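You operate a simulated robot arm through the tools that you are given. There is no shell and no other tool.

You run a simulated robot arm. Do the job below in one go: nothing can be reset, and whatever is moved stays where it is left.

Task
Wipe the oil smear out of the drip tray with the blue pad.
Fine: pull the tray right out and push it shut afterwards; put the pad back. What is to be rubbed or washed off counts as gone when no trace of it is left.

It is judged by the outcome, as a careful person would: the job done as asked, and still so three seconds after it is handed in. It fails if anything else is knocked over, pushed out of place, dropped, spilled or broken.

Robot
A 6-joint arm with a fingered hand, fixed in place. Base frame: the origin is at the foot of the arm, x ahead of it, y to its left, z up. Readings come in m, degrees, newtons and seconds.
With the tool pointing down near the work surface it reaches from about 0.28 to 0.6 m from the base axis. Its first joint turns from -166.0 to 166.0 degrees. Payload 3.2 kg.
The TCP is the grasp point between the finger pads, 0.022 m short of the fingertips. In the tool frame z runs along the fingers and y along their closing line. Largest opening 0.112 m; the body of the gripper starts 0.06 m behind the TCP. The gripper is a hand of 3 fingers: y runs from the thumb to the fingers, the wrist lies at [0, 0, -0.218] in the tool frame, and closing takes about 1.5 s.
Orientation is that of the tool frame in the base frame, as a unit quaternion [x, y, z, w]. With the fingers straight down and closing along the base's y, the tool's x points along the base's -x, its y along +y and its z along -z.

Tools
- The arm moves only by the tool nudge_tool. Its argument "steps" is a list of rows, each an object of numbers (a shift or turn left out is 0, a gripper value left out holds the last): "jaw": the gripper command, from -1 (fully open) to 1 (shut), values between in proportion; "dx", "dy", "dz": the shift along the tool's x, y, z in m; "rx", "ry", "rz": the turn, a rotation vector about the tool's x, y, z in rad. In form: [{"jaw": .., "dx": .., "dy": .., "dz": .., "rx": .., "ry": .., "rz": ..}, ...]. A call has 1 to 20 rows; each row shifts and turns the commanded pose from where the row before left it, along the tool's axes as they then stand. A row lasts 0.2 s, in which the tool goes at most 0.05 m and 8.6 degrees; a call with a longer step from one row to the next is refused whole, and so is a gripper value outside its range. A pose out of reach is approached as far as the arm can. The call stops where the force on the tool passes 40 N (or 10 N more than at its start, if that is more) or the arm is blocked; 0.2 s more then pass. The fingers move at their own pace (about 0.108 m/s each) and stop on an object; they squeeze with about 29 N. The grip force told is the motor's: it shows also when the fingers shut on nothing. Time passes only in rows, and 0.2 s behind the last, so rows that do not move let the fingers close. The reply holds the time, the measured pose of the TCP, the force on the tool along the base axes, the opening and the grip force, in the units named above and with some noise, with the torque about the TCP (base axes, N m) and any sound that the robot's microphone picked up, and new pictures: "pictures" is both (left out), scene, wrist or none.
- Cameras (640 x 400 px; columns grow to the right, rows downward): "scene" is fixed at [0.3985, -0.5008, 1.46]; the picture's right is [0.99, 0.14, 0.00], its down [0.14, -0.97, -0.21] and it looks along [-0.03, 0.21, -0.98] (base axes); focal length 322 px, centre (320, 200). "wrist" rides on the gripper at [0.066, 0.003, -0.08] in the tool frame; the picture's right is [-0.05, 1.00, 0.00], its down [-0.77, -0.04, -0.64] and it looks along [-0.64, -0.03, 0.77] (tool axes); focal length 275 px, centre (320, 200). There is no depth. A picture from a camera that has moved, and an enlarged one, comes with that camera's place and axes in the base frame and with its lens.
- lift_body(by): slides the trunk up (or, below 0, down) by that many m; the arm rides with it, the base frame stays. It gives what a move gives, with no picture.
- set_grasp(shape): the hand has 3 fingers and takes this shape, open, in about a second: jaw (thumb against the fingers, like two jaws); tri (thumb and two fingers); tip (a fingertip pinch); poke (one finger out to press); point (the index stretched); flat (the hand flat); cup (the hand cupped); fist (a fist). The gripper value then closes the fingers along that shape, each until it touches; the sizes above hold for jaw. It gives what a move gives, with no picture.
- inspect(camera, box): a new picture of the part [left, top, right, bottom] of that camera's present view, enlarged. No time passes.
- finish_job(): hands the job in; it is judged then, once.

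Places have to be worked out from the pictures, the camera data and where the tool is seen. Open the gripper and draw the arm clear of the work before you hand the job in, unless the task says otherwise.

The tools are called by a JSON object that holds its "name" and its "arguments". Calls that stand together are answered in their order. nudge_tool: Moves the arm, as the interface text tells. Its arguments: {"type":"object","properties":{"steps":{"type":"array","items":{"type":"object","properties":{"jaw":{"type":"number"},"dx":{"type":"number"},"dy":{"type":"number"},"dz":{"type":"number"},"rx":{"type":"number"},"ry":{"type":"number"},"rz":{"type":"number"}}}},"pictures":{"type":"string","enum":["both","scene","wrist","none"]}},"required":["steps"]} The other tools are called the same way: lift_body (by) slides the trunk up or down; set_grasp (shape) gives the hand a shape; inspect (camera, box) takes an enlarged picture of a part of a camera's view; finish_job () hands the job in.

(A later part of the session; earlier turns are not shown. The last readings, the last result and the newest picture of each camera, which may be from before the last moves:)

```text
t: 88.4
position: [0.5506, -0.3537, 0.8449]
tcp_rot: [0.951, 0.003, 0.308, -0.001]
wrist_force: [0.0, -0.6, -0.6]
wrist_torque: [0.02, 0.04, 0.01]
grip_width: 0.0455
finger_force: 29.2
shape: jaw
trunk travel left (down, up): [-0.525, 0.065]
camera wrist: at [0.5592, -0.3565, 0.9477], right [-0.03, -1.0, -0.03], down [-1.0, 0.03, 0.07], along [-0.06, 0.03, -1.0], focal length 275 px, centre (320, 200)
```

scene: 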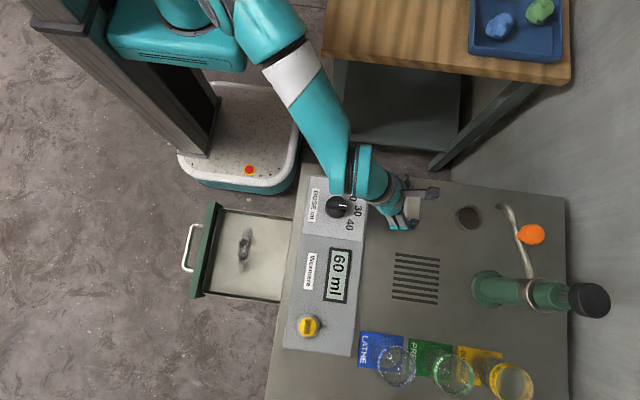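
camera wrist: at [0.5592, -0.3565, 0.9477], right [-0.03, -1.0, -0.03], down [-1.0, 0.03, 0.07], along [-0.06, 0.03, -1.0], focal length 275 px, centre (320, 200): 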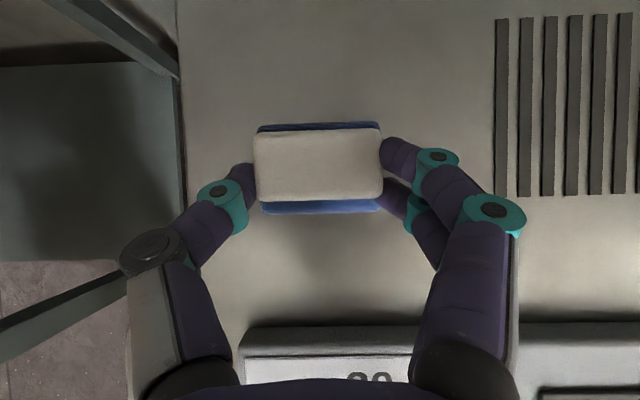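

The fingers closed on the white block (opening 45.5 mm, 29 N). I'll lift with the trunk and check that the pad comes along.

{"name": "lift_body", "arguments": {"by": 0.03}}

{"name": "nudge_tool", "arguments": {"steps": [{}]}}

{"name": "inspect", "arguments": {"camera": "wrist", "box": [200, 90, 460, 250]}}

{"name": "inspect", "arguments": {"camera": "scene", "box": [360, 160, 460, 240]}}

```text
t: 89.1
position: [0.5508, -0.3551, 0.8734]
tcp_rot: [0.952, 0.002, 0.308, 0.0]
wrist_force: [0.1, -0.9, -0.8]
wrist_torque: [-0.01, -0.01, 0.02]
grip_width: 0.0455
finger_force: 29.3
shape: jaw
trunk travel left (down, up): [-0.555, 0.035]
```

```text
t: 89.5
position: [0.5515, -0.3543, 0.8732]
tcp_rot: [0.951, 0.002, 0.308, -0.001]
wrist_force: [-0.3, -0.9, 0.2]
wrist_torque: [-0.01, 0.0, 0.01]
grip_width: 0.0457
finger_force: 29.1
shape: jaw
trunk travel left (down, up): [-0.555, 0.035]
camera wrist: at [0.5592, -0.3565, 0.9777], right [-0.03, -1.0, -0.03], down [-1.0, 0.03, 0.07], along [-0.06, 0.03, -1.0], focal length 275 px, centre (320, 200)
```

scene: 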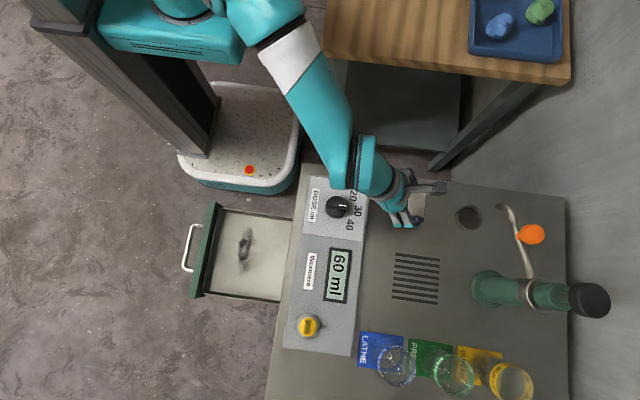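
wrist: 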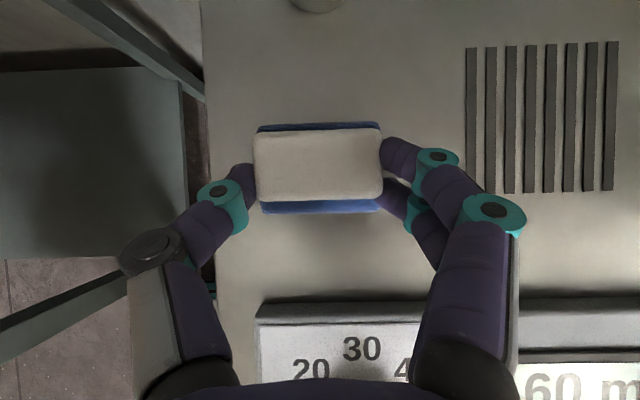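

```text
2.46 times, centred on (330, 170) of wrist
camera zoom: at [0.5592, -0.3565, 0.9777], right [-0.03, -1.0, -0.03], down [-1.0, 0.03, 0.07], along [-0.06, 0.03, -1.0], focal length 678 px, centre (295, 274)
```

zoom: 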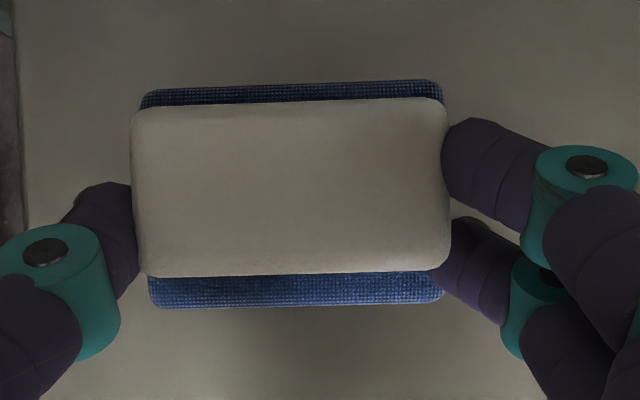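

```text
5.00 times, centred on (410, 200) of scene
camera zoom: at [0.3985, -0.5008, 1.46], right [0.99, 0.14, 0.0], down [0.14, -0.97, -0.21], along [-0.03, 0.21, -0.98], focal length 1612 px, centre (-130, 200)
```

zoom: 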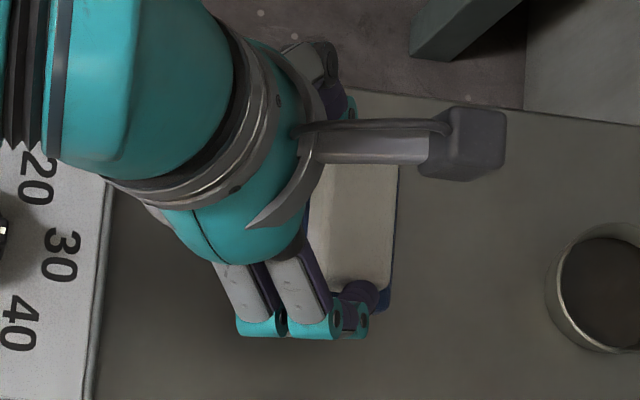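

The pad is held: it stayed fixed in the wrist view while the background dropped away. I'll raise the trunk and retract the hand inward and up.

{"name": "lift_body", "arguments": {"by": 0.033}}

{"name": "nudge_tool", "arguments": {"steps": [{"dx": -0.0224, "dy": -0.0107, "dz": -0.0347}, {"dx": -0.0224, "dy": -0.0107, "dz": -0.0347}, {"dx": -0.0224, "dy": -0.0107, "dz": -0.0347}, {"dx": -0.0224, "dy": -0.0107, "dz": -0.0347}]}}

```text
t: 90.3
position: [0.5506, -0.3548, 0.9068]
tcp_rot: [0.952, 0.003, 0.308, -0.001]
wrist_force: [0.1, -0.2, -0.1]
wrist_torque: [-0.01, 0.01, 0.02]
grip_width: 0.0454
finger_force: 29.2
shape: jaw
trunk travel left (down, up): [-0.588, 0.002]
```

```text
t: 91.3
position: [0.3967, -0.3116, 0.9665]
tcp_rot: [0.952, 0.003, 0.307, 0.0]
wrist_force: [-0.8, -0.4, -0.9]
wrist_torque: [-0.03, 0.0, 0.0]
grip_width: 0.0453
finger_force: 28.7
shape: jaw
trunk travel left (down, up): [-0.588, 0.002]
camera wrist: at [0.4041, -0.3132, 1.0709], right [-0.03, -1.0, -0.03], down [-1.0, 0.03, 0.06], along [-0.06, 0.03, -1.0], focal length 275 px, centre (320, 200)
```

scene: 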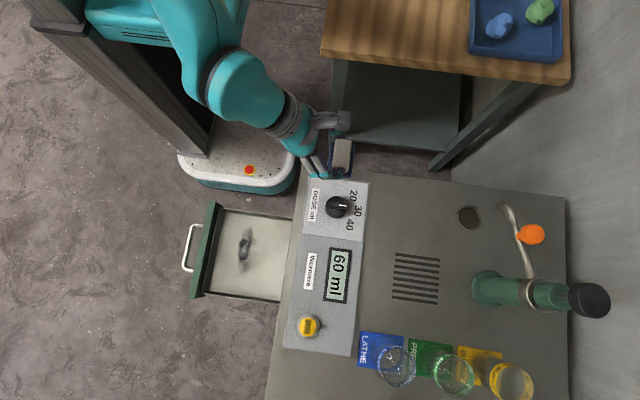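
wrist: 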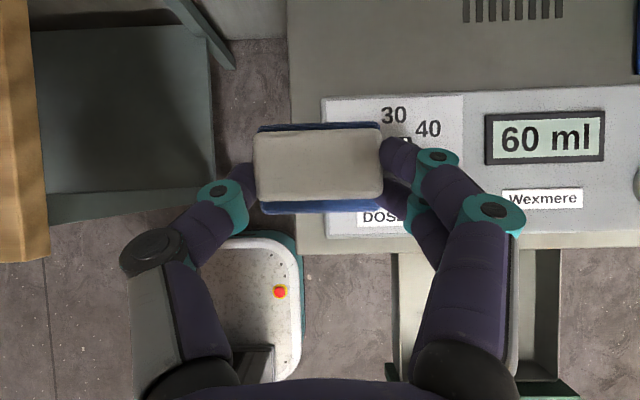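

Pad held securely. Now traversing to above the tray at z≈0.96.

{"name": "nudge_tool", "arguments": {"steps": [{"dx": -0.0253, "dy": 0.0264, "dz": -0.0183}, {"dx": -0.0253, "dy": 0.0264, "dz": -0.0183}, {"dx": -0.0253, "dy": 0.0264, "dz": -0.0183}, {"dx": -0.0253, "dy": 0.0264, "dz": -0.0183}, {"dx": -0.0253, "dy": 0.0264, "dz": -0.0183}, {"dx": -0.0253, "dy": 0.0264, "dz": -0.0183}, {}]}}

```text
t: 92.9
position: [0.2119, -0.4727, 0.9676]
tcp_rot: [0.952, 0.003, 0.307, -0.001]
wrist_force: [1.0, -0.5, 0.0]
wrist_torque: [0.02, 0.0, -0.01]
grip_width: 0.045
finger_force: 29.3
shape: jaw
trunk travel left (down, up): [-0.588, 0.002]
camera wrist: at [0.2195, -0.4741, 1.0706], right [-0.03, -1.0, -0.03], down [-1.0, 0.03, 0.07], along [-0.06, 0.03, -1.0], focal length 275 px, centre (320, 200)
```

scene: 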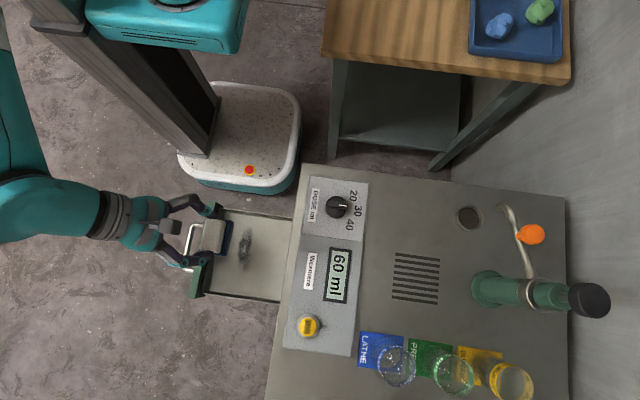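
wrist: 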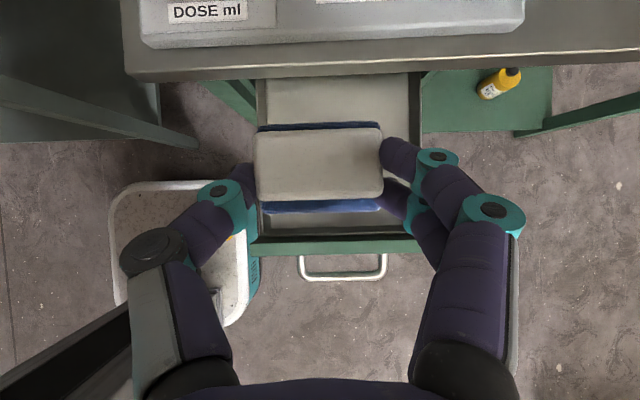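

The pad is over the tray and the wrist camera looks straight down. I'll shift to x≈0.23 for clearance from the front panel, then lower with the trunk to just above the tray.

{"name": "nudge_tool", "arguments": {"steps": [{"dx": 0.0146, "dy": 0.004, "dz": 0.0105}, {}], "pictures": "none"}}

{"name": "lift_body", "arguments": {"by": -0.17}}

{"name": "nudge_tool", "arguments": {"steps": [{}]}}

```text
t: 93.5
position: [0.2307, -0.4764, 0.9663]
tcp_rot: [0.952, 0.002, 0.308, -0.001]
wrist_force: [0.2, 0.3, -0.9]
wrist_torque: [-0.01, 0.03, -0.03]
grip_width: 0.0453
finger_force: 29.0
shape: jaw
trunk travel left (down, up): [-0.588, 0.002]
```

```text
t: 95.4
position: [0.23, -0.4755, 0.7965]
tcp_rot: [0.951, 0.002, 0.308, -0.001]
wrist_force: [-0.3, 0.2, 0.4]
wrist_torque: [-0.03, 0.02, 0.02]
grip_width: 0.0453
finger_force: 28.9
shape: jaw
trunk travel left (down, up): [-0.418, 0.172]
```

```text
t: 95.8
position: [0.2298, -0.4758, 0.797]
tcp_rot: [0.952, 0.002, 0.307, -0.001]
wrist_force: [0.3, 0.1, -0.3]
wrist_torque: [0.0, 0.01, 0.03]
grip_width: 0.0454
finger_force: 28.8
shape: jaw
trunk travel left (down, up): [-0.418, 0.172]
camera wrist: at [0.2374, -0.4776, 0.9011], right [-0.03, -1.0, -0.03], down [-1.0, 0.03, 0.07], along [-0.06, 0.03, -1.0], focal length 275 px, centre (320, 200)
```

scene: 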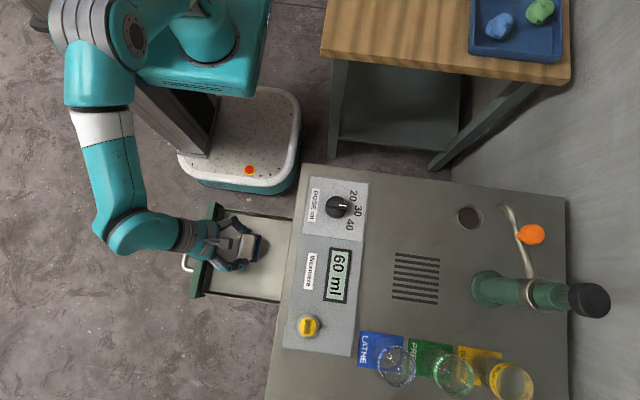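
wrist: 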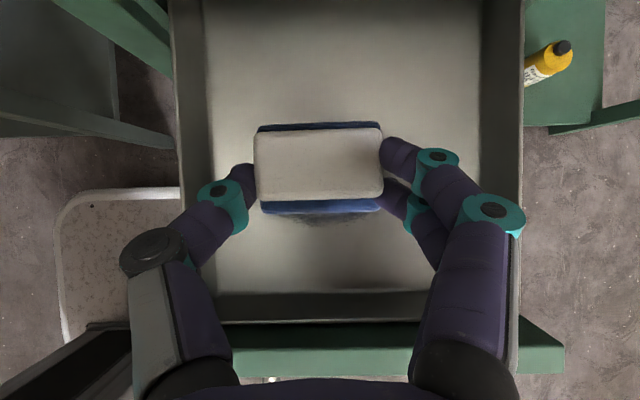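

Good view: part of the smear shows just below the pad, toward the front panel. I'll lower by trunk another 4 cm, then feel for the floor with small arm steps.

{"name": "lift_body", "arguments": {"by": -0.043}}

{"name": "nudge_tool", "arguments": {"steps": [{"dx": -0.0012, "dz": 0.0016}, {"dx": -0.0012, "dz": 0.0016}], "pictures": "none"}}

{"name": "nudge_tool", "arguments": {"steps": [{"dx": -0.0012, "dz": 0.0016}, {"dx": -0.0012, "dz": 0.0016}], "pictures": "wrist"}}

```text
t: 96.7
position: [0.2295, -0.4758, 0.7543]
tcp_rot: [0.952, 0.003, 0.307, 0.0]
wrist_force: [0.3, -1.6, 5.8]
wrist_torque: [-0.02, -0.09, -0.03]
grip_width: 0.0451
finger_force: 29.2
shape: jaw
trunk travel left (down, up): [-0.375, 0.215]
```

```text
t: 97.3
position: [0.2298, -0.4749, 0.7541]
tcp_rot: [0.951, 0.003, 0.309, 0.002]
wrist_force: [3.7, -2.1, 33.4]
wrist_torque: [-0.34, -0.3, 0.04]
grip_width: 0.0455
finger_force: 29.1
shape: jaw
trunk travel left (down, up): [-0.375, 0.215]
```

```text
t: 97.7
position: [0.2304, -0.4764, 0.7529]
tcp_rot: [0.951, 0.003, 0.31, 0.004]
wrist_force: [1.2, 2.7, 21.4]
wrist_torque: [0.07, -0.17, 0.06]
grip_width: 0.0459
finger_force: 29.1
shape: jaw
trunk travel left (down, up): [-0.375, 0.215]
stopped in row 2: the force on the tool passed its limit at 47 N (the readings are from after the stop); the commanded pose is now the measured one
camera wrist: at [0.2374, -0.4772, 0.8578], right [-0.03, -1.0, -0.02], down [-1.0, 0.03, 0.06], along [-0.06, 0.02, -1.0], focal length 275 px, centre (320, 200)
```

wrist: 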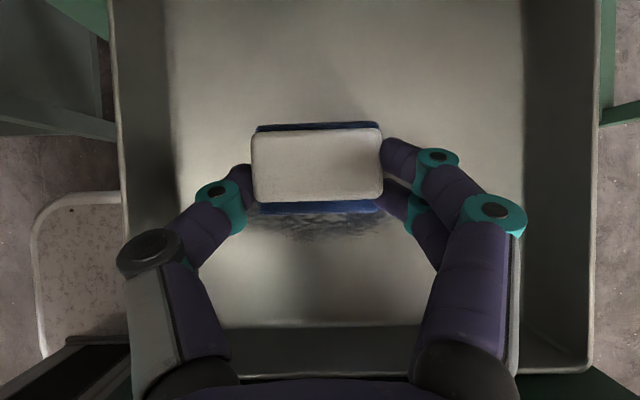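

Floor contact is at TCP z≈0.754, with 21 N on the pad. The smear shows at x≈0.205–0.24, y≈-0.53 to -0.43. I'll ease off slightly and start wiping along y at this x.

{"name": "nudge_tool", "arguments": {"steps": [{"dx": 0.0004, "dz": -0.0005}, {"dy": 0.01}, {"dy": 0.01}, {"dy": 0.01}, {"dy": -0.01}, {"dy": -0.01}, {"dy": -0.01}, {"dy": -0.01}, {"dy": -0.01}, {"dy": -0.01}], "pictures": "wrist"}}

```text
t: 99.9
position: [0.2286, -0.4458, 0.7527]
tcp_rot: [0.951, 0.003, 0.31, 0.002]
wrist_force: [-0.4, -9.7, 30.7]
wrist_torque: [-0.66, -0.16, -0.02]
grip_width: 0.0466
finger_force: 29.1
shape: jaw
trunk travel left (down, up): [-0.375, 0.215]
camera wrist: at [0.2365, -0.4472, 0.8574], right [-0.03, -1.0, -0.02], down [-1.0, 0.03, 0.06], along [-0.06, 0.02, -1.0], focal length 275 px, centre (320, 200)
```

wrist: 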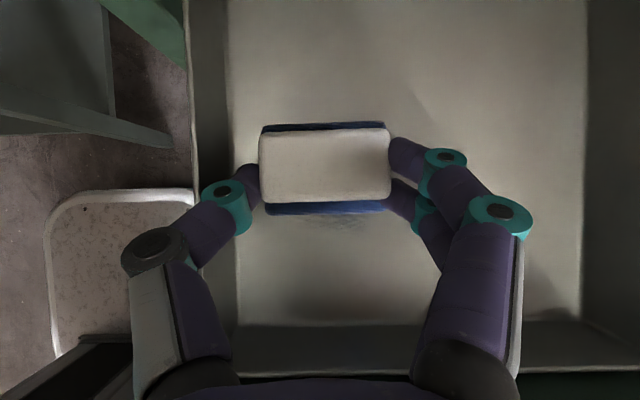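

Wiping works: only a faint trace remains on the front-panel side. I'll ease the force a bit, shift 12 mm toward the panel and sweep again.

{"name": "nudge_tool", "arguments": {"steps": [{"dx": 0.0005, "dz": -0.0007}, {"dx": -0.0049, "dz": -0.0035}, {"dx": -0.0049, "dz": -0.0035}, {"dy": 0.01}, {"dy": 0.01}, {"dy": 0.01}, {"dy": 0.01}, {"dy": 0.01}, {"dy": 0.01}, {"dy": 0.004}], "pictures": "wrist"}}

```text
t: 102.1
position: [0.2173, -0.5096, 0.7527]
tcp_rot: [0.951, 0.003, 0.309, 0.003]
wrist_force: [-0.7, 4.9, 12.8]
wrist_torque: [0.01, -0.06, 0.01]
grip_width: 0.0463
finger_force: 28.9
shape: jaw
trunk travel left (down, up): [-0.375, 0.215]
camera wrist: at [0.2252, -0.5116, 0.8572], right [-0.03, -1.0, -0.02], down [-1.0, 0.03, 0.06], along [-0.06, 0.02, -1.0], focal length 275 px, centre (320, 200)
```

wrist: 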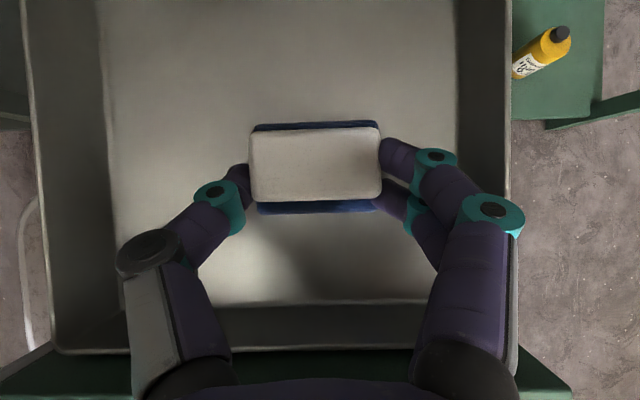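

Nearly clean. One more shift toward the panel and a return sweep to cover the smear's front edge.

{"name": "nudge_tool", "arguments": {"steps": [{"dx": -0.0049, "dz": -0.0035}, {"dx": -0.0049, "dz": -0.0035}, {"dy": -0.01}, {"dy": -0.01}, {"dy": -0.01}, {"dy": -0.01}, {"dy": -0.01}, {"dy": -0.01}, {"dy": -0.01}, {}], "pictures": "wrist"}}

```text
t: 104.3
position: [0.2057, -0.4413, 0.7534]
tcp_rot: [0.951, 0.004, 0.309, 0.002]
wrist_force: [0.4, -7.5, 20.9]
wrist_torque: [-0.49, -0.11, -0.03]
grip_width: 0.0461
finger_force: 29.0
shape: jaw
trunk travel left (down, up): [-0.375, 0.215]
camera wrist: at [0.2127, -0.4423, 0.8571], right [-0.03, -1.0, -0.02], down [-1.0, 0.03, 0.06], along [-0.06, 0.02, -1.0], focal length 275 px, centre (320, 200)
```

wrist: 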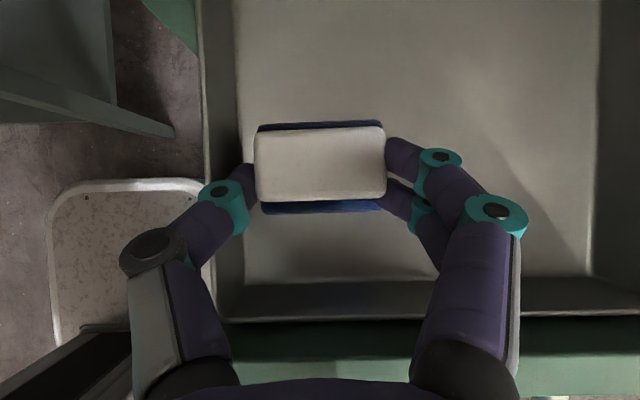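

Looks clean. For safety I'll make one more sweep farther back (x≈0.235) across the full width, then lift and inspect.

{"name": "nudge_tool", "arguments": {"steps": [{"dx": 0.0081, "dz": 0.0058}, {"dx": 0.0081, "dz": 0.0058}, {"dx": 0.0073, "dz": 0.0053}, {"dy": 0.01}, {"dy": 0.01}, {"dy": 0.01}, {"dy": 0.01}, {"dy": 0.01}, {"dy": 0.01}, {"dy": 0.01}, {}], "pictures": "none"}}

{"name": "nudge_tool", "arguments": {"steps": [{"dx": -0.0065, "dz": -0.0047}, {"dx": -0.0065, "dz": -0.0047}, {"dy": -0.01}, {"dy": -0.01}, {"dy": -0.01}, {"dy": -0.01}, {"dy": -0.01}, {"dy": -0.01}, {"dy": -0.01}, {}], "pictures": "none"}}

```text
t: 106.7
position: [0.2351, -0.51, 0.7526]
tcp_rot: [0.951, 0.003, 0.31, 0.001]
wrist_force: [-0.1, 3.6, 9.3]
wrist_torque: [-0.05, -0.01, -0.02]
grip_width: 0.0462
finger_force: 28.9
shape: jaw
trunk travel left (down, up): [-0.375, 0.215]
```

```text
t: 108.9
position: [0.2194, -0.4416, 0.7524]
tcp_rot: [0.951, 0.003, 0.309, 0.001]
wrist_force: [0.1, -5.8, 20.8]
wrist_torque: [-0.5, -0.08, -0.06]
grip_width: 0.046
finger_force: 29.1
shape: jaw
trunk travel left (down, up): [-0.375, 0.215]
```

The sweeps finished with 10–20 N on the pad. I'll lift with the trunk and look at the whole tray floor.

{"name": "lift_body", "arguments": {"by": 0.17}}

{"name": "nudge_tool", "arguments": {"steps": [{"dx": -0.0243, "dy": -0.02, "dz": -0.0175}, {"dx": -0.0243, "dy": -0.02, "dz": -0.0175}, {"dy": -0.04}, {"dy": -0.02}, {}]}}

{"name": "inspect", "arguments": {"camera": "scene", "box": [195, 190, 307, 310]}}

```text
t: 110.8
position: [0.2189, -0.4405, 0.9212]
tcp_rot: [0.951, 0.003, 0.308, 0.001]
wrist_force: [-0.4, 0.2, -0.8]
wrist_torque: [-0.03, -0.02, 0.02]
grip_width: 0.0456
finger_force: 29.3
shape: jaw
trunk travel left (down, up): [-0.545, 0.045]
```

```text
t: 112.0
position: [0.1573, -0.3419, 0.9205]
tcp_rot: [0.951, 0.003, 0.309, 0.001]
wrist_force: [0.3, -0.6, -0.2]
wrist_torque: [-0.02, -0.03, -0.02]
grip_width: 0.046
finger_force: 28.4
shape: jaw
trunk travel left (down, up): [-0.545, 0.045]
camera wrist: at [0.1656, -0.3433, 1.0252], right [-0.03, -1.0, -0.02], down [-1.0, 0.03, 0.06], along [-0.06, 0.02, -1.0], focal length 275 px, centre (320, 200)
```

scene: 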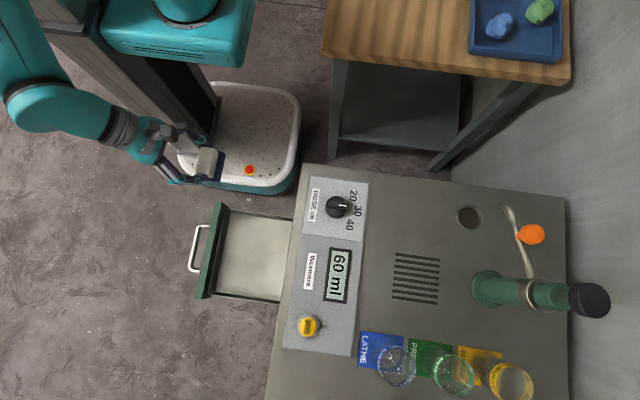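
wrist: 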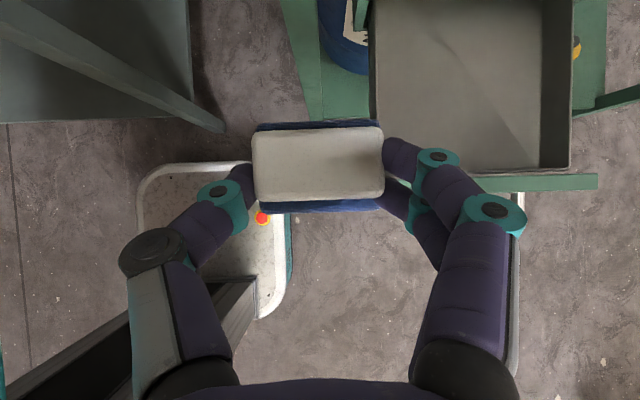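

```text
3.33 times, centred on (251, 250) of scene
camera zoom: at [0.3985, -0.5008, 1.46], right [0.99, 0.14, 0.0], down [0.14, -0.97, -0.21], along [-0.03, 0.21, -0.98], focal length 1075 px, centre (550, 33)
```

zoom: 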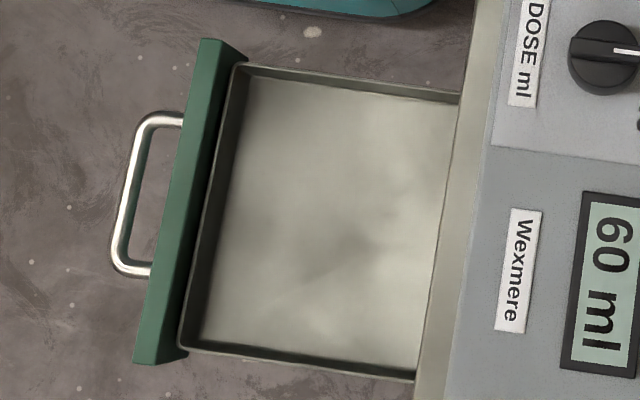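

The floor looks clean, though there's a faint diffuse shade in it. I'll zoom in on it from both cameras to tell shadow from residue.

{"name": "inspect", "arguments": {"camera": "scene", "box": [215, 215, 285, 290]}}

{"name": "inspect", "arguments": {"camera": "wrist", "box": [360, 0, 590, 190]}}

```text
5.33 times, centred on (250, 252) of scene
camera zoom: at [0.3985, -0.5008, 1.46], right [0.99, 0.14, 0.0], down [0.14, -0.97, -0.21], along [-0.03, 0.21, -0.98], focal length 1719 px, centre (693, -80)
```

zoom: 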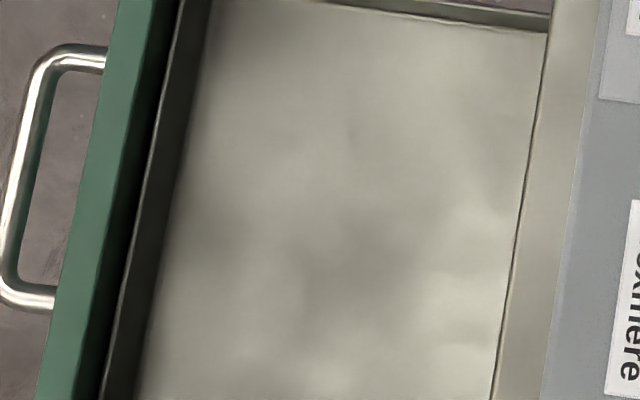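

```text
2.11 times, centred on (475, 95) of wrist
camera zoom: at [0.1656, -0.3433, 1.0252], right [-0.03, -1.0, -0.02], down [-1.0, 0.03, 0.06], along [-0.06, 0.02, -1.0], focal length 580 px, centre (-6, 421)
```

zoom: 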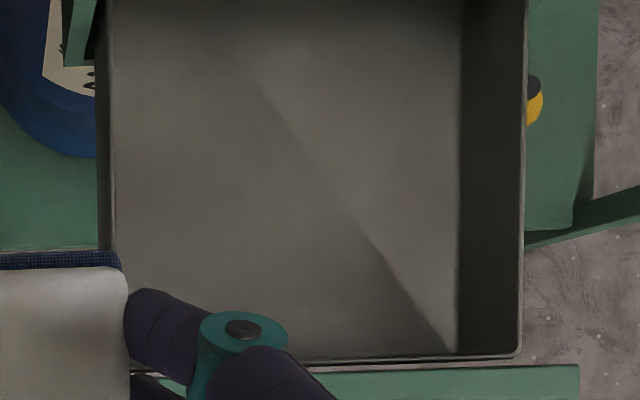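

The wrist view shows a clean, evenly shaded floor with just a shadow line, so the smear is gone. Now I'll return the pad: raise the trunk and retrace the path toward its spot on the machine.

{"name": "lift_body", "arguments": {"by": 0.043}}

{"name": "nudge_tool", "arguments": {"steps": [{"dx": 0.0324, "dy": -0.005, "dz": 0.0234}, {"dx": 0.0324, "dy": -0.005, "dz": 0.0234}, {"dx": 0.0324, "dy": -0.005, "dz": 0.0234}, {"dx": 0.0324, "dy": -0.005, "dz": 0.0234}, {"dx": 0.0324, "dy": -0.005, "dz": 0.0234}, {"dx": 0.0322, "dy": -0.005, "dz": 0.0232}, {}]}}

```text
t: 112.9
position: [0.159, -0.3425, 0.9642]
tcp_rot: [0.951, 0.004, 0.31, 0.002]
wrist_force: [0.0, -0.2, 0.2]
wrist_torque: [-0.03, 0.03, -0.01]
grip_width: 0.0462
finger_force: 29.1
shape: jaw
trunk travel left (down, up): [-0.588, 0.002]
```

```text
t: 114.5
position: [0.3979, -0.3093, 0.9657]
tcp_rot: [0.951, 0.003, 0.309, 0.002]
wrist_force: [0.0, -0.7, -0.2]
wrist_torque: [0.01, 0.01, 0.02]
grip_width: 0.0458
finger_force: 29.1
shape: jaw
trunk travel left (down, up): [-0.588, 0.002]
camera wrist: at [0.4048, -0.3118, 1.0688], right [-0.03, -1.0, -0.02], down [-1.0, 0.03, 0.06], along [-0.06, 0.02, -1.0], focal length 275 px, centre (320, 200)
```

scene: 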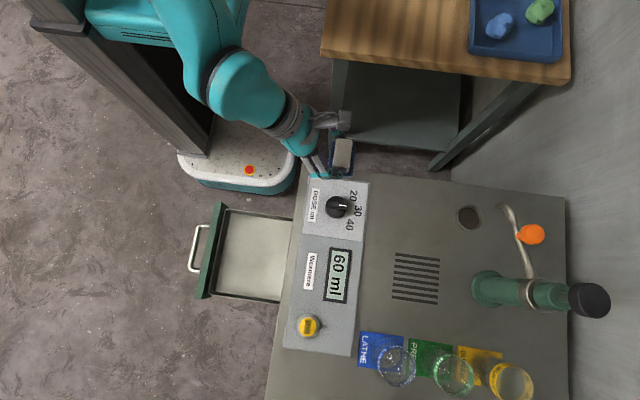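
wrist: 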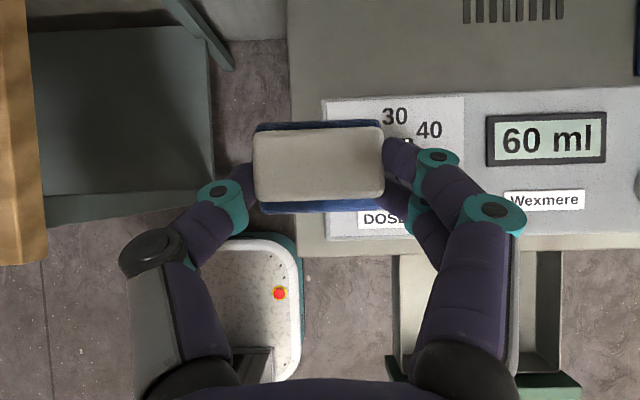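

Back at the staging point with the tray visibly clean. Now I'll move out above the pad's original spot.

{"name": "nudge_tool", "arguments": {"steps": [{"dx": 0.0224, "dy": 0.0112, "dz": 0.0342}, {"dx": 0.0224, "dy": 0.0112, "dz": 0.0342}, {"dx": 0.0224, "dy": 0.0112, "dz": 0.0342}, {"dx": 0.0224, "dy": 0.0112, "dz": 0.0342}, {}], "pictures": "wrist"}}

{"name": "lift_body", "arguments": {"by": -0.05}}

{"name": "nudge_tool", "arguments": {"steps": [{}]}}

```text
t: 115.7
position: [0.5497, -0.3551, 0.9061]
tcp_rot: [0.951, 0.002, 0.31, 0.001]
wrist_force: [0.3, -0.2, 0.0]
wrist_torque: [0.02, -0.01, -0.03]
grip_width: 0.0456
finger_force: 28.9
shape: jaw
trunk travel left (down, up): [-0.588, 0.002]
camera wrist: at [0.5583, -0.3565, 1.0106], right [-0.03, -1.0, -0.02], down [-1.0, 0.03, 0.06], along [-0.06, 0.03, -1.0], focal length 275 px, centre (320, 200)
```

wrist: 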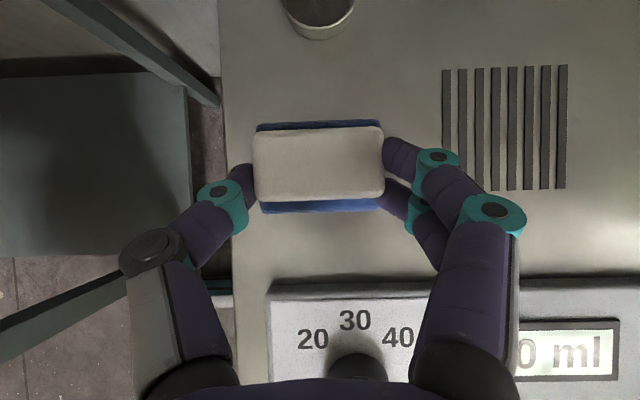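

```text
t: 116.6
position: [0.5509, -0.3556, 0.8564]
tcp_rot: [0.951, 0.003, 0.31, 0.001]
wrist_force: [0.6, 0.0, -0.3]
wrist_torque: [0.03, -0.01, -0.01]
grip_width: 0.0459
finger_force: 29.2
shape: jaw
trunk travel left (down, up): [-0.538, 0.052]
```

```text
t: 117.0
position: [0.5502, -0.3549, 0.857]
tcp_rot: [0.951, 0.003, 0.31, 0.0]
wrist_force: [0.0, 0.6, -0.7]
wrist_torque: [0.0, 0.02, -0.01]
grip_width: 0.0458
finger_force: 28.6
shape: jaw
trunk travel left (down, up): [-0.538, 0.052]
camera wrist: at [0.5581, -0.3567, 0.9609], right [-0.03, -1.0, -0.02], down [-1.0, 0.03, 0.06], along [-0.06, 0.03, -1.0], focal length 275 px, centre (320, 200)
```

scene: 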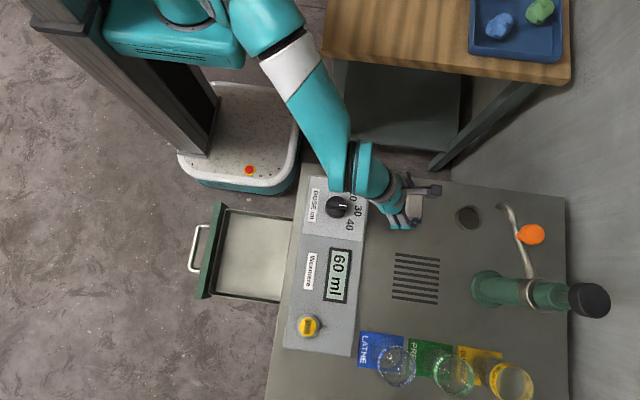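
wrist: 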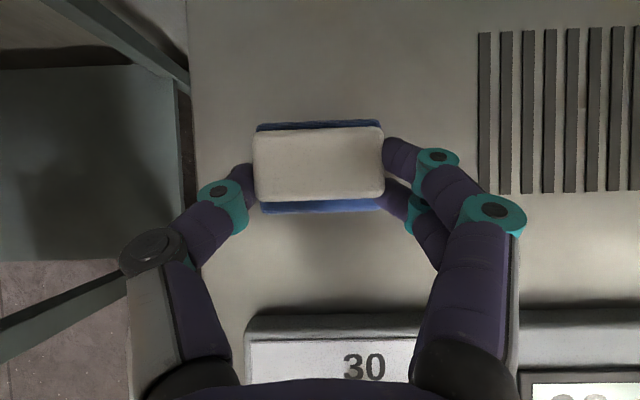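

12 mm to go. I'll lower gently by trunk until I feel contact.

{"name": "lift_body", "arguments": {"by": -0.01}}

{"name": "lift_body", "arguments": {"by": -0.002}}

```text
t: 117.6
position: [0.55, -0.3546, 0.8461]
tcp_rot: [0.951, 0.004, 0.309, 0.001]
wrist_force: [0.3, -0.6, -0.4]
wrist_torque: [0.0, 0.01, 0.0]
grip_width: 0.0456
finger_force: 29.1
shape: jaw
trunk travel left (down, up): [-0.528, 0.062]
```

```text
t: 118.1
position: [0.5504, -0.3542, 0.8454]
tcp_rot: [0.951, 0.003, 0.309, 0.002]
wrist_force: [-0.5, -0.8, -1.1]
wrist_torque: [-0.03, 0.02, -0.03]
grip_width: 0.0455
finger_force: 28.9
shape: jaw
trunk travel left (down, up): [-0.526, 0.064]
```

Still no contact force, so I'll lower another 1.5 mm at a time.

{"name": "lift_body", "arguments": {"by": -0.0015}}

{"name": "lift_body", "arguments": {"by": -0.001}}

```text
t: 118.6
position: [0.5515, -0.3545, 0.8433]
tcp_rot: [0.951, 0.003, 0.31, 0.002]
wrist_force: [0.1, 0.2, -0.5]
wrist_torque: [-0.01, -0.04, 0.03]
grip_width: 0.0457
finger_force: 28.4
shape: jaw
trunk travel left (down, up): [-0.525, 0.065]
```

```text
t: 119.1
position: [0.552, -0.3566, 0.8423]
tcp_rot: [0.951, 0.003, 0.309, 0.001]
wrist_force: [-0.1, 0.0, -1.1]
wrist_torque: [-0.03, 0.01, 0.0]
grip_width: 0.0458
finger_force: 29.0
shape: jaw
trunk travel left (down, up): [-0.524, 0.066]
```

Still none; the pad may have shifted up slightly in the grip while wiping. I'll continue 1 mm at a time.

{"name": "lift_body", "arguments": {"by": -0.001}}

{"name": "lift_body", "arguments": {"by": -0.001}}

```text
t: 119.6
position: [0.5515, -0.3556, 0.8412]
tcp_rot: [0.951, 0.004, 0.308, 0.001]
wrist_force: [0.0, 0.2, 2.1]
wrist_torque: [-0.06, 0.03, -0.04]
grip_width: 0.0457
finger_force: 28.9
shape: jaw
trunk travel left (down, up): [-0.523, 0.067]
```

```text
t: 120.1
position: [0.5498, -0.3555, 0.8413]
tcp_rot: [0.951, 0.003, 0.31, 0.001]
wrist_force: [1.5, -0.2, 7.1]
wrist_torque: [-0.25, -0.02, 0.03]
grip_width: 0.0456
finger_force: 29.6
shape: jaw
trunk travel left (down, up): [-0.522, 0.068]
```

Contact: 7 N upward, so the pad sits on the machine top. Opening the fingers now.

{"name": "nudge_tool", "arguments": {"steps": [{"jaw": 0.5}, {"jaw": 0.0}, {"jaw": -0.5}, {"jaw": -1}, {}, {}, {}, {}]}}

{"name": "lift_body", "arguments": {"by": 0.06}}

{"name": "nudge_tool", "arguments": {"steps": [{}]}}

```text
t: 121.9
position: [0.5505, -0.3549, 0.8404]
tcp_rot: [0.951, 0.004, 0.308, 0.001]
wrist_force: [-0.5, 0.1, 0.2]
wrist_torque: [-0.01, 0.01, 0.0]
grip_width: 0.1118
finger_force: 0.1
shape: jaw
trunk travel left (down, up): [-0.522, 0.068]
camera wrist: at [0.5581, -0.3567, 0.9444], right [-0.03, -1.0, -0.02], down [-1.0, 0.03, 0.06], along [-0.06, 0.03, -1.0], focal length 275 px, centre (320, 200)
```

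scene: 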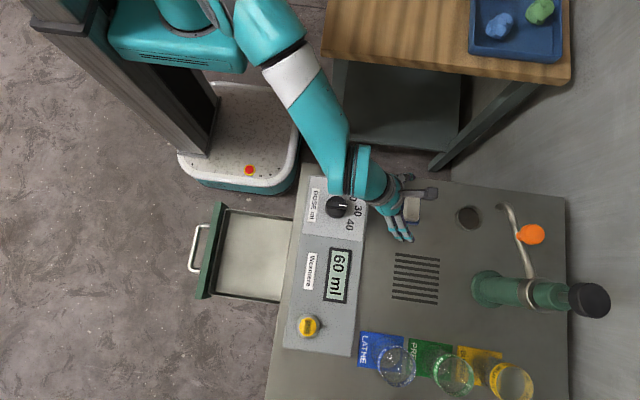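
wrist: 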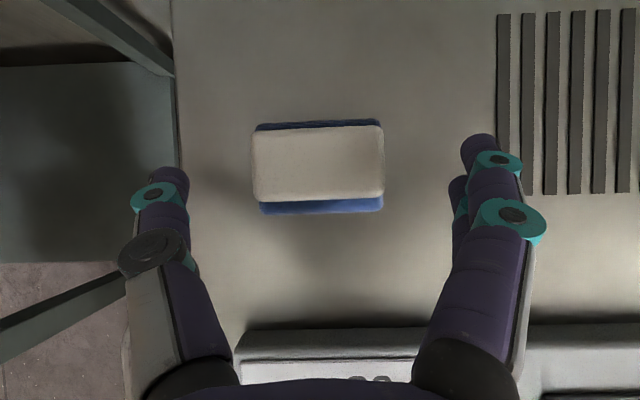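

```text
t: 122.9
position: [0.5502, -0.3546, 0.8991]
tcp_rot: [0.951, 0.003, 0.309, 0.001]
wrist_force: [0.3, -0.5, 0.5]
wrist_torque: [-0.05, 0.0, 0.01]
grip_width: 0.1117
finger_force: 0.0
shape: jaw
trunk travel left (down, up): [-0.582, 0.008]
```

```text
t: 123.3
position: [0.5514, -0.3555, 0.8994]
tcp_rot: [0.951, 0.004, 0.309, 0.0]
wrist_force: [0.1, 0.5, 0.1]
wrist_torque: [0.0, -0.01, -0.02]
grip_width: 0.1119
finger_force: 0.1
shape: jaw
trunk travel left (down, up): [-0.582, 0.008]
camera wrist: at [0.5581, -0.3567, 1.0044], right [-0.03, -1.0, -0.02], down [-1.0, 0.03, 0.06], along [-0.06, 0.03, -1.0], focal length 275 px, centre (320, 200)
```

scene: 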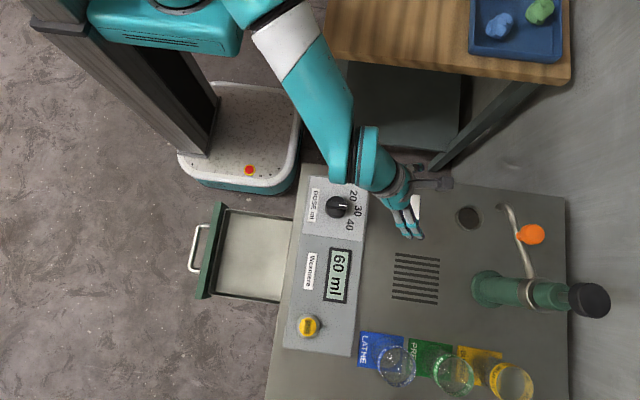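
wrist: 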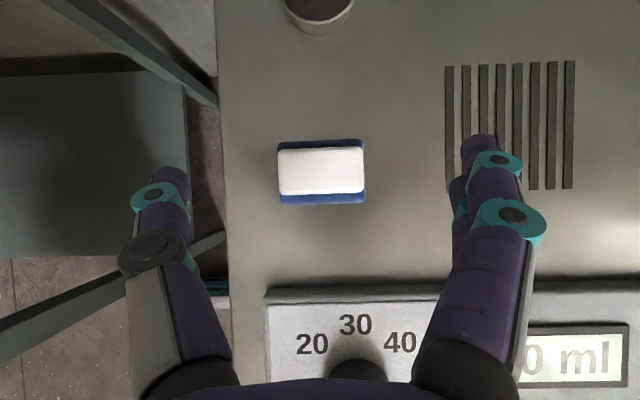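

The pad is back in its original place, matching the earlier view. Next I'll push the tray shut: retract along the known path first.

{"name": "nudge_tool", "arguments": {"steps": [{"dx": -0.0224, "dy": -0.0107, "dz": -0.0347}, {"dx": -0.0224, "dy": -0.0107, "dz": -0.0347}, {"dx": -0.0224, "dy": -0.0107, "dz": -0.0347}, {"dx": -0.0224, "dy": -0.0107, "dz": -0.0347}, {"jaw": 1, "dx": -0.0312, "dy": -0.0107, "dz": -0.0225}, {"dx": -0.0312, "dy": -0.0107, "dz": -0.0225}, {"dx": -0.0312, "dy": -0.0087, "dz": -0.0225}, {}]}}

{"name": "inspect", "arguments": {"camera": "scene", "box": [360, 170, 460, 240]}}

{"name": "inspect", "arguments": {"camera": "scene", "box": [180, 190, 307, 310]}}

```text
t: 125.1
position: [0.2804, -0.2828, 0.9597]
tcp_rot: [0.951, 0.004, 0.309, 0.001]
wrist_force: [-0.5, 0.0, -0.2]
wrist_torque: [0.01, -0.06, 0.01]
grip_width: 0.0
finger_force: 29.3
shape: jaw
trunk travel left (down, up): [-0.582, 0.008]
camera wrist: at [0.2875, -0.2849, 1.0633], right [-0.03, -1.0, -0.02], down [-1.0, 0.03, 0.06], along [-0.06, 0.02, -1.0], focal length 275 px, centre (320, 200)
```

scene: 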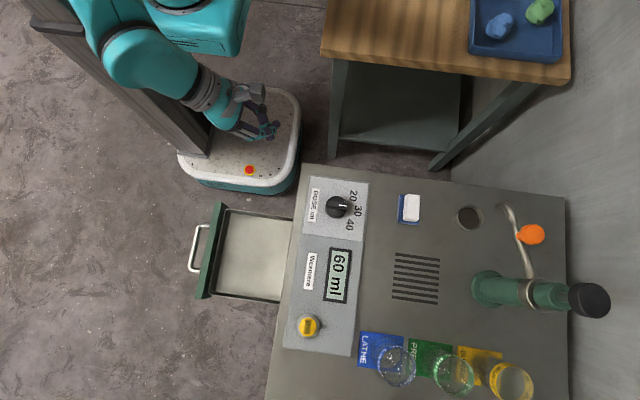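
wrist: 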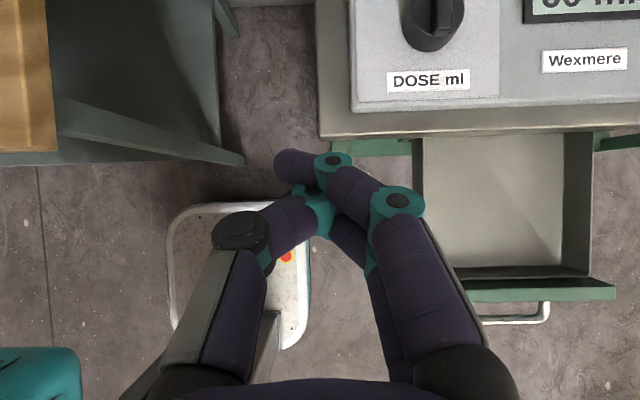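

```text
5.71 times, centred on (410, 205) of scene
camera zoom: at [0.3985, -0.5008, 1.46], right [0.99, 0.14, 0.0], down [0.14, -0.97, -0.21], along [-0.03, 0.21, -0.98], focal length 1842 px, centre (-194, 171)
```

zoom: 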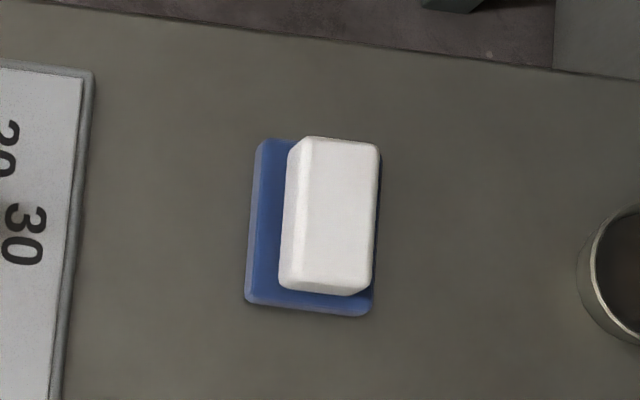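

```text
3.33 times, centred on (244, 250) of scene
camera zoom: at [0.3985, -0.5008, 1.46], right [0.99, 0.14, 0.0], down [0.14, -0.97, -0.21], along [-0.03, 0.21, -0.98], focal length 1075 px, centre (575, 33)
```

zoom: 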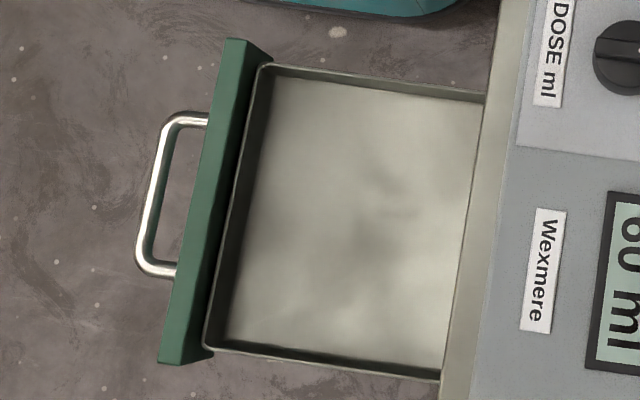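

The pad sits exactly as at the start. There is faint mottling in the scene view of the tray, so I'll check it closely before shutting.

{"name": "inspect", "arguments": {"camera": "scene", "box": [225, 220, 285, 285]}}

{"name": "inspect", "arguments": {"camera": "wrist", "box": [410, 120, 600, 290]}}

```text
6.15 times, centred on (255, 252) of scene
camera zoom: at [0.3985, -0.5008, 1.46], right [0.99, 0.14, 0.0], down [0.14, -0.97, -0.21], along [-0.03, 0.21, -0.98], focal length 1984 px, centre (720, -123)
```

zoom: 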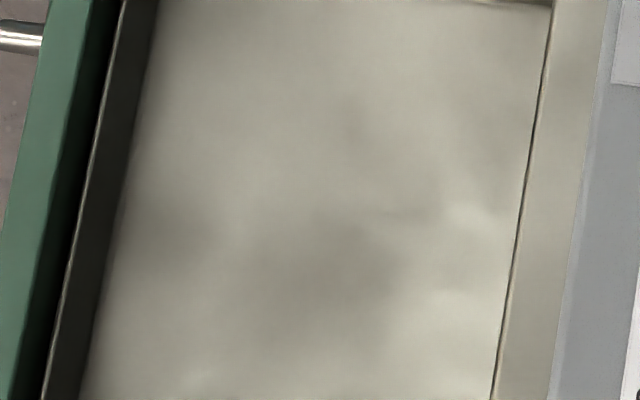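

```text
2.35 times, centred on (505, 205) of wrist
camera zoom: at [0.2875, -0.2849, 1.0633], right [-0.03, -1.0, -0.02], down [-1.0, 0.03, 0.06], along [-0.06, 0.02, -1.0], focal length 648 px, centre (-115, 188)
```

zoom: 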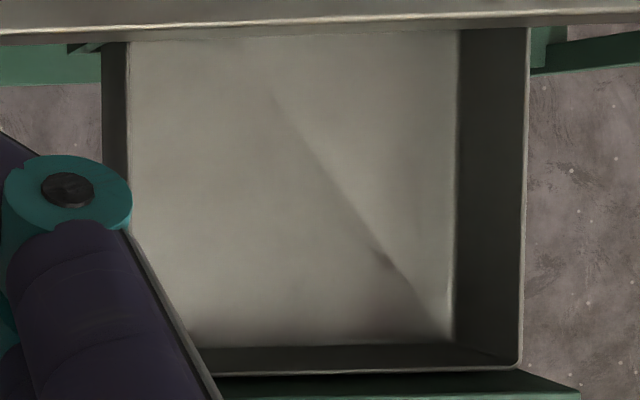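

The wrist view is clean except for a small kink in the shadow line near (0.225, -0.535), close to where the smear's tail ended. I'll move the camera closer to check that spot.

{"name": "nudge_tool", "arguments": {"steps": [{"dx": -0.0221, "dy": 0.0293, "dz": -0.0036}, {"dx": -0.0221, "dy": 0.0293, "dz": -0.0036}, {"dx": -0.0221, "dy": 0.0293, "dz": -0.0036}, {"dx": -0.0221, "dy": 0.0293, "dz": -0.0036}, {}]}}

{"name": "inspect", "arguments": {"camera": "wrist", "box": [300, 80, 560, 270]}}

{"name": "inspect", "arguments": {"camera": "wrist", "box": [380, 120, 500, 210]}}

```text
t: 126.3
position: [0.2017, -0.401, 0.9203]
tcp_rot: [0.951, 0.003, 0.309, 0.001]
wrist_force: [0.0, 0.3, -0.3]
wrist_torque: [-0.02, -0.03, 0.02]
grip_width: 0.0
finger_force: 28.3
shape: jaw
trunk travel left (down, up): [-0.582, 0.008]
camera wrist: at [0.2081, -0.4032, 1.0239], right [-0.03, -1.0, -0.02], down [-1.0, 0.03, 0.06], along [-0.06, 0.02, -1.0], focal length 275 px, centre (320, 200)
```

scene: 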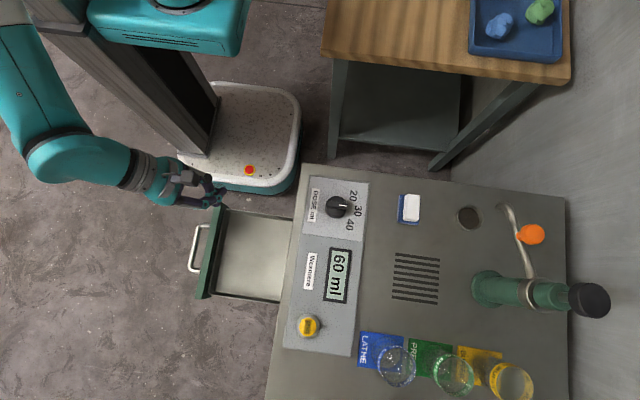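
wrist: 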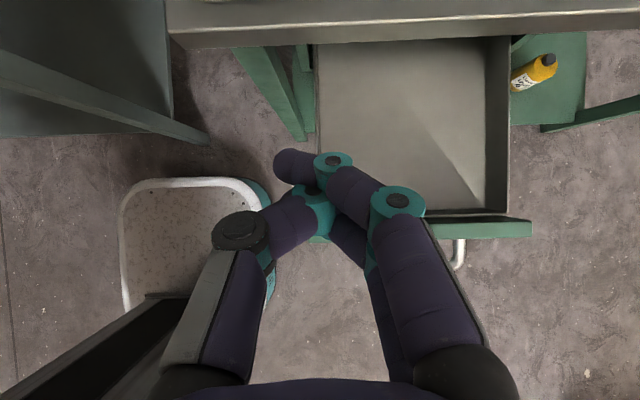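

```text
2.11 times, centred on (430, 175) of wrist
camera zoom: at [0.2081, -0.4032, 1.0239], right [-0.03, -1.0, -0.02], down [-1.0, 0.03, 0.06], along [-0.06, 0.02, -1.0], focal length 580 px, centre (88, 253)
```

zoom: 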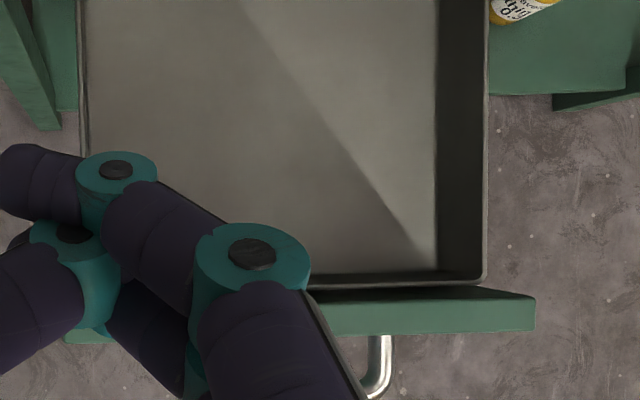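

```text
4.44 times, centred on (440, 165) of wrist
camera zoom: at [0.2081, -0.4032, 1.0239], right [-0.03, -1.0, -0.02], down [-1.0, 0.03, 0.06], along [-0.06, 0.02, -1.0], focal length 1224 px, centre (-213, 356)
```

zoom: 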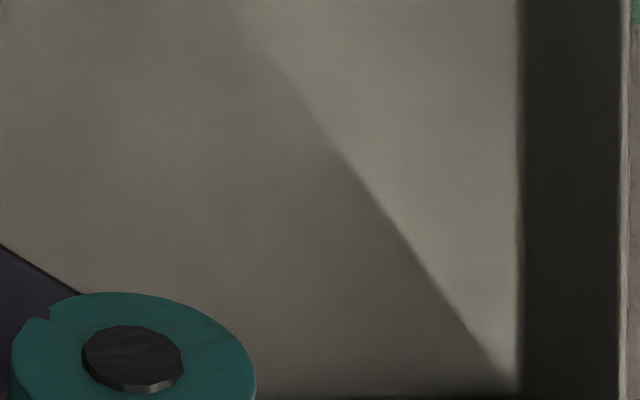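

The spot is clean; it was just a straight shadow edge. Now I'll bring the closed hand around in front of the tray handle to push the tray shut.

{"name": "nudge_tool", "arguments": {"steps": [{"dx": -0.0324, "dy": 0.0215, "dz": -0.0234}, {"dx": -0.0324, "dy": 0.0215, "dz": -0.0234}, {"dx": -0.0324, "dy": 0.0215, "dz": -0.0234}, {"dx": -0.0324, "dy": 0.0215, "dz": -0.0234}, {"ry": -0.13}, {}]}}

```text
t: 127.7
position: [0.0425, -0.4886, 0.918]
tcp_rot: [0.969, 0.002, 0.246, 0.002]
wrist_force: [-0.6, 0.1, 0.2]
wrist_torque: [-0.04, 0.01, -0.05]
grip_width: 0.0
finger_force: 29.5
shape: jaw
trunk travel left (down, up): [-0.582, 0.008]
camera wrist: at [0.063, -0.4899, 1.0214], right [-0.04, -1.0, -0.02], down [-0.98, 0.03, 0.19], along [-0.19, 0.02, -0.98], focal length 275 px, centre (320, 200)
```

scene: 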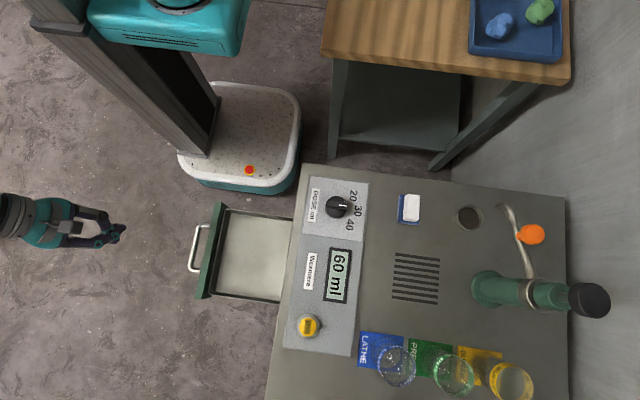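
wrist: 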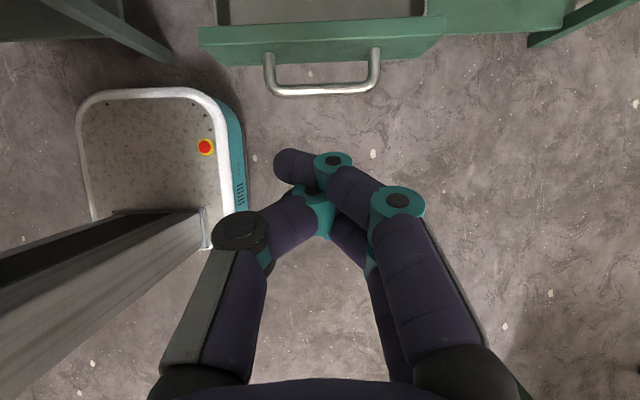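

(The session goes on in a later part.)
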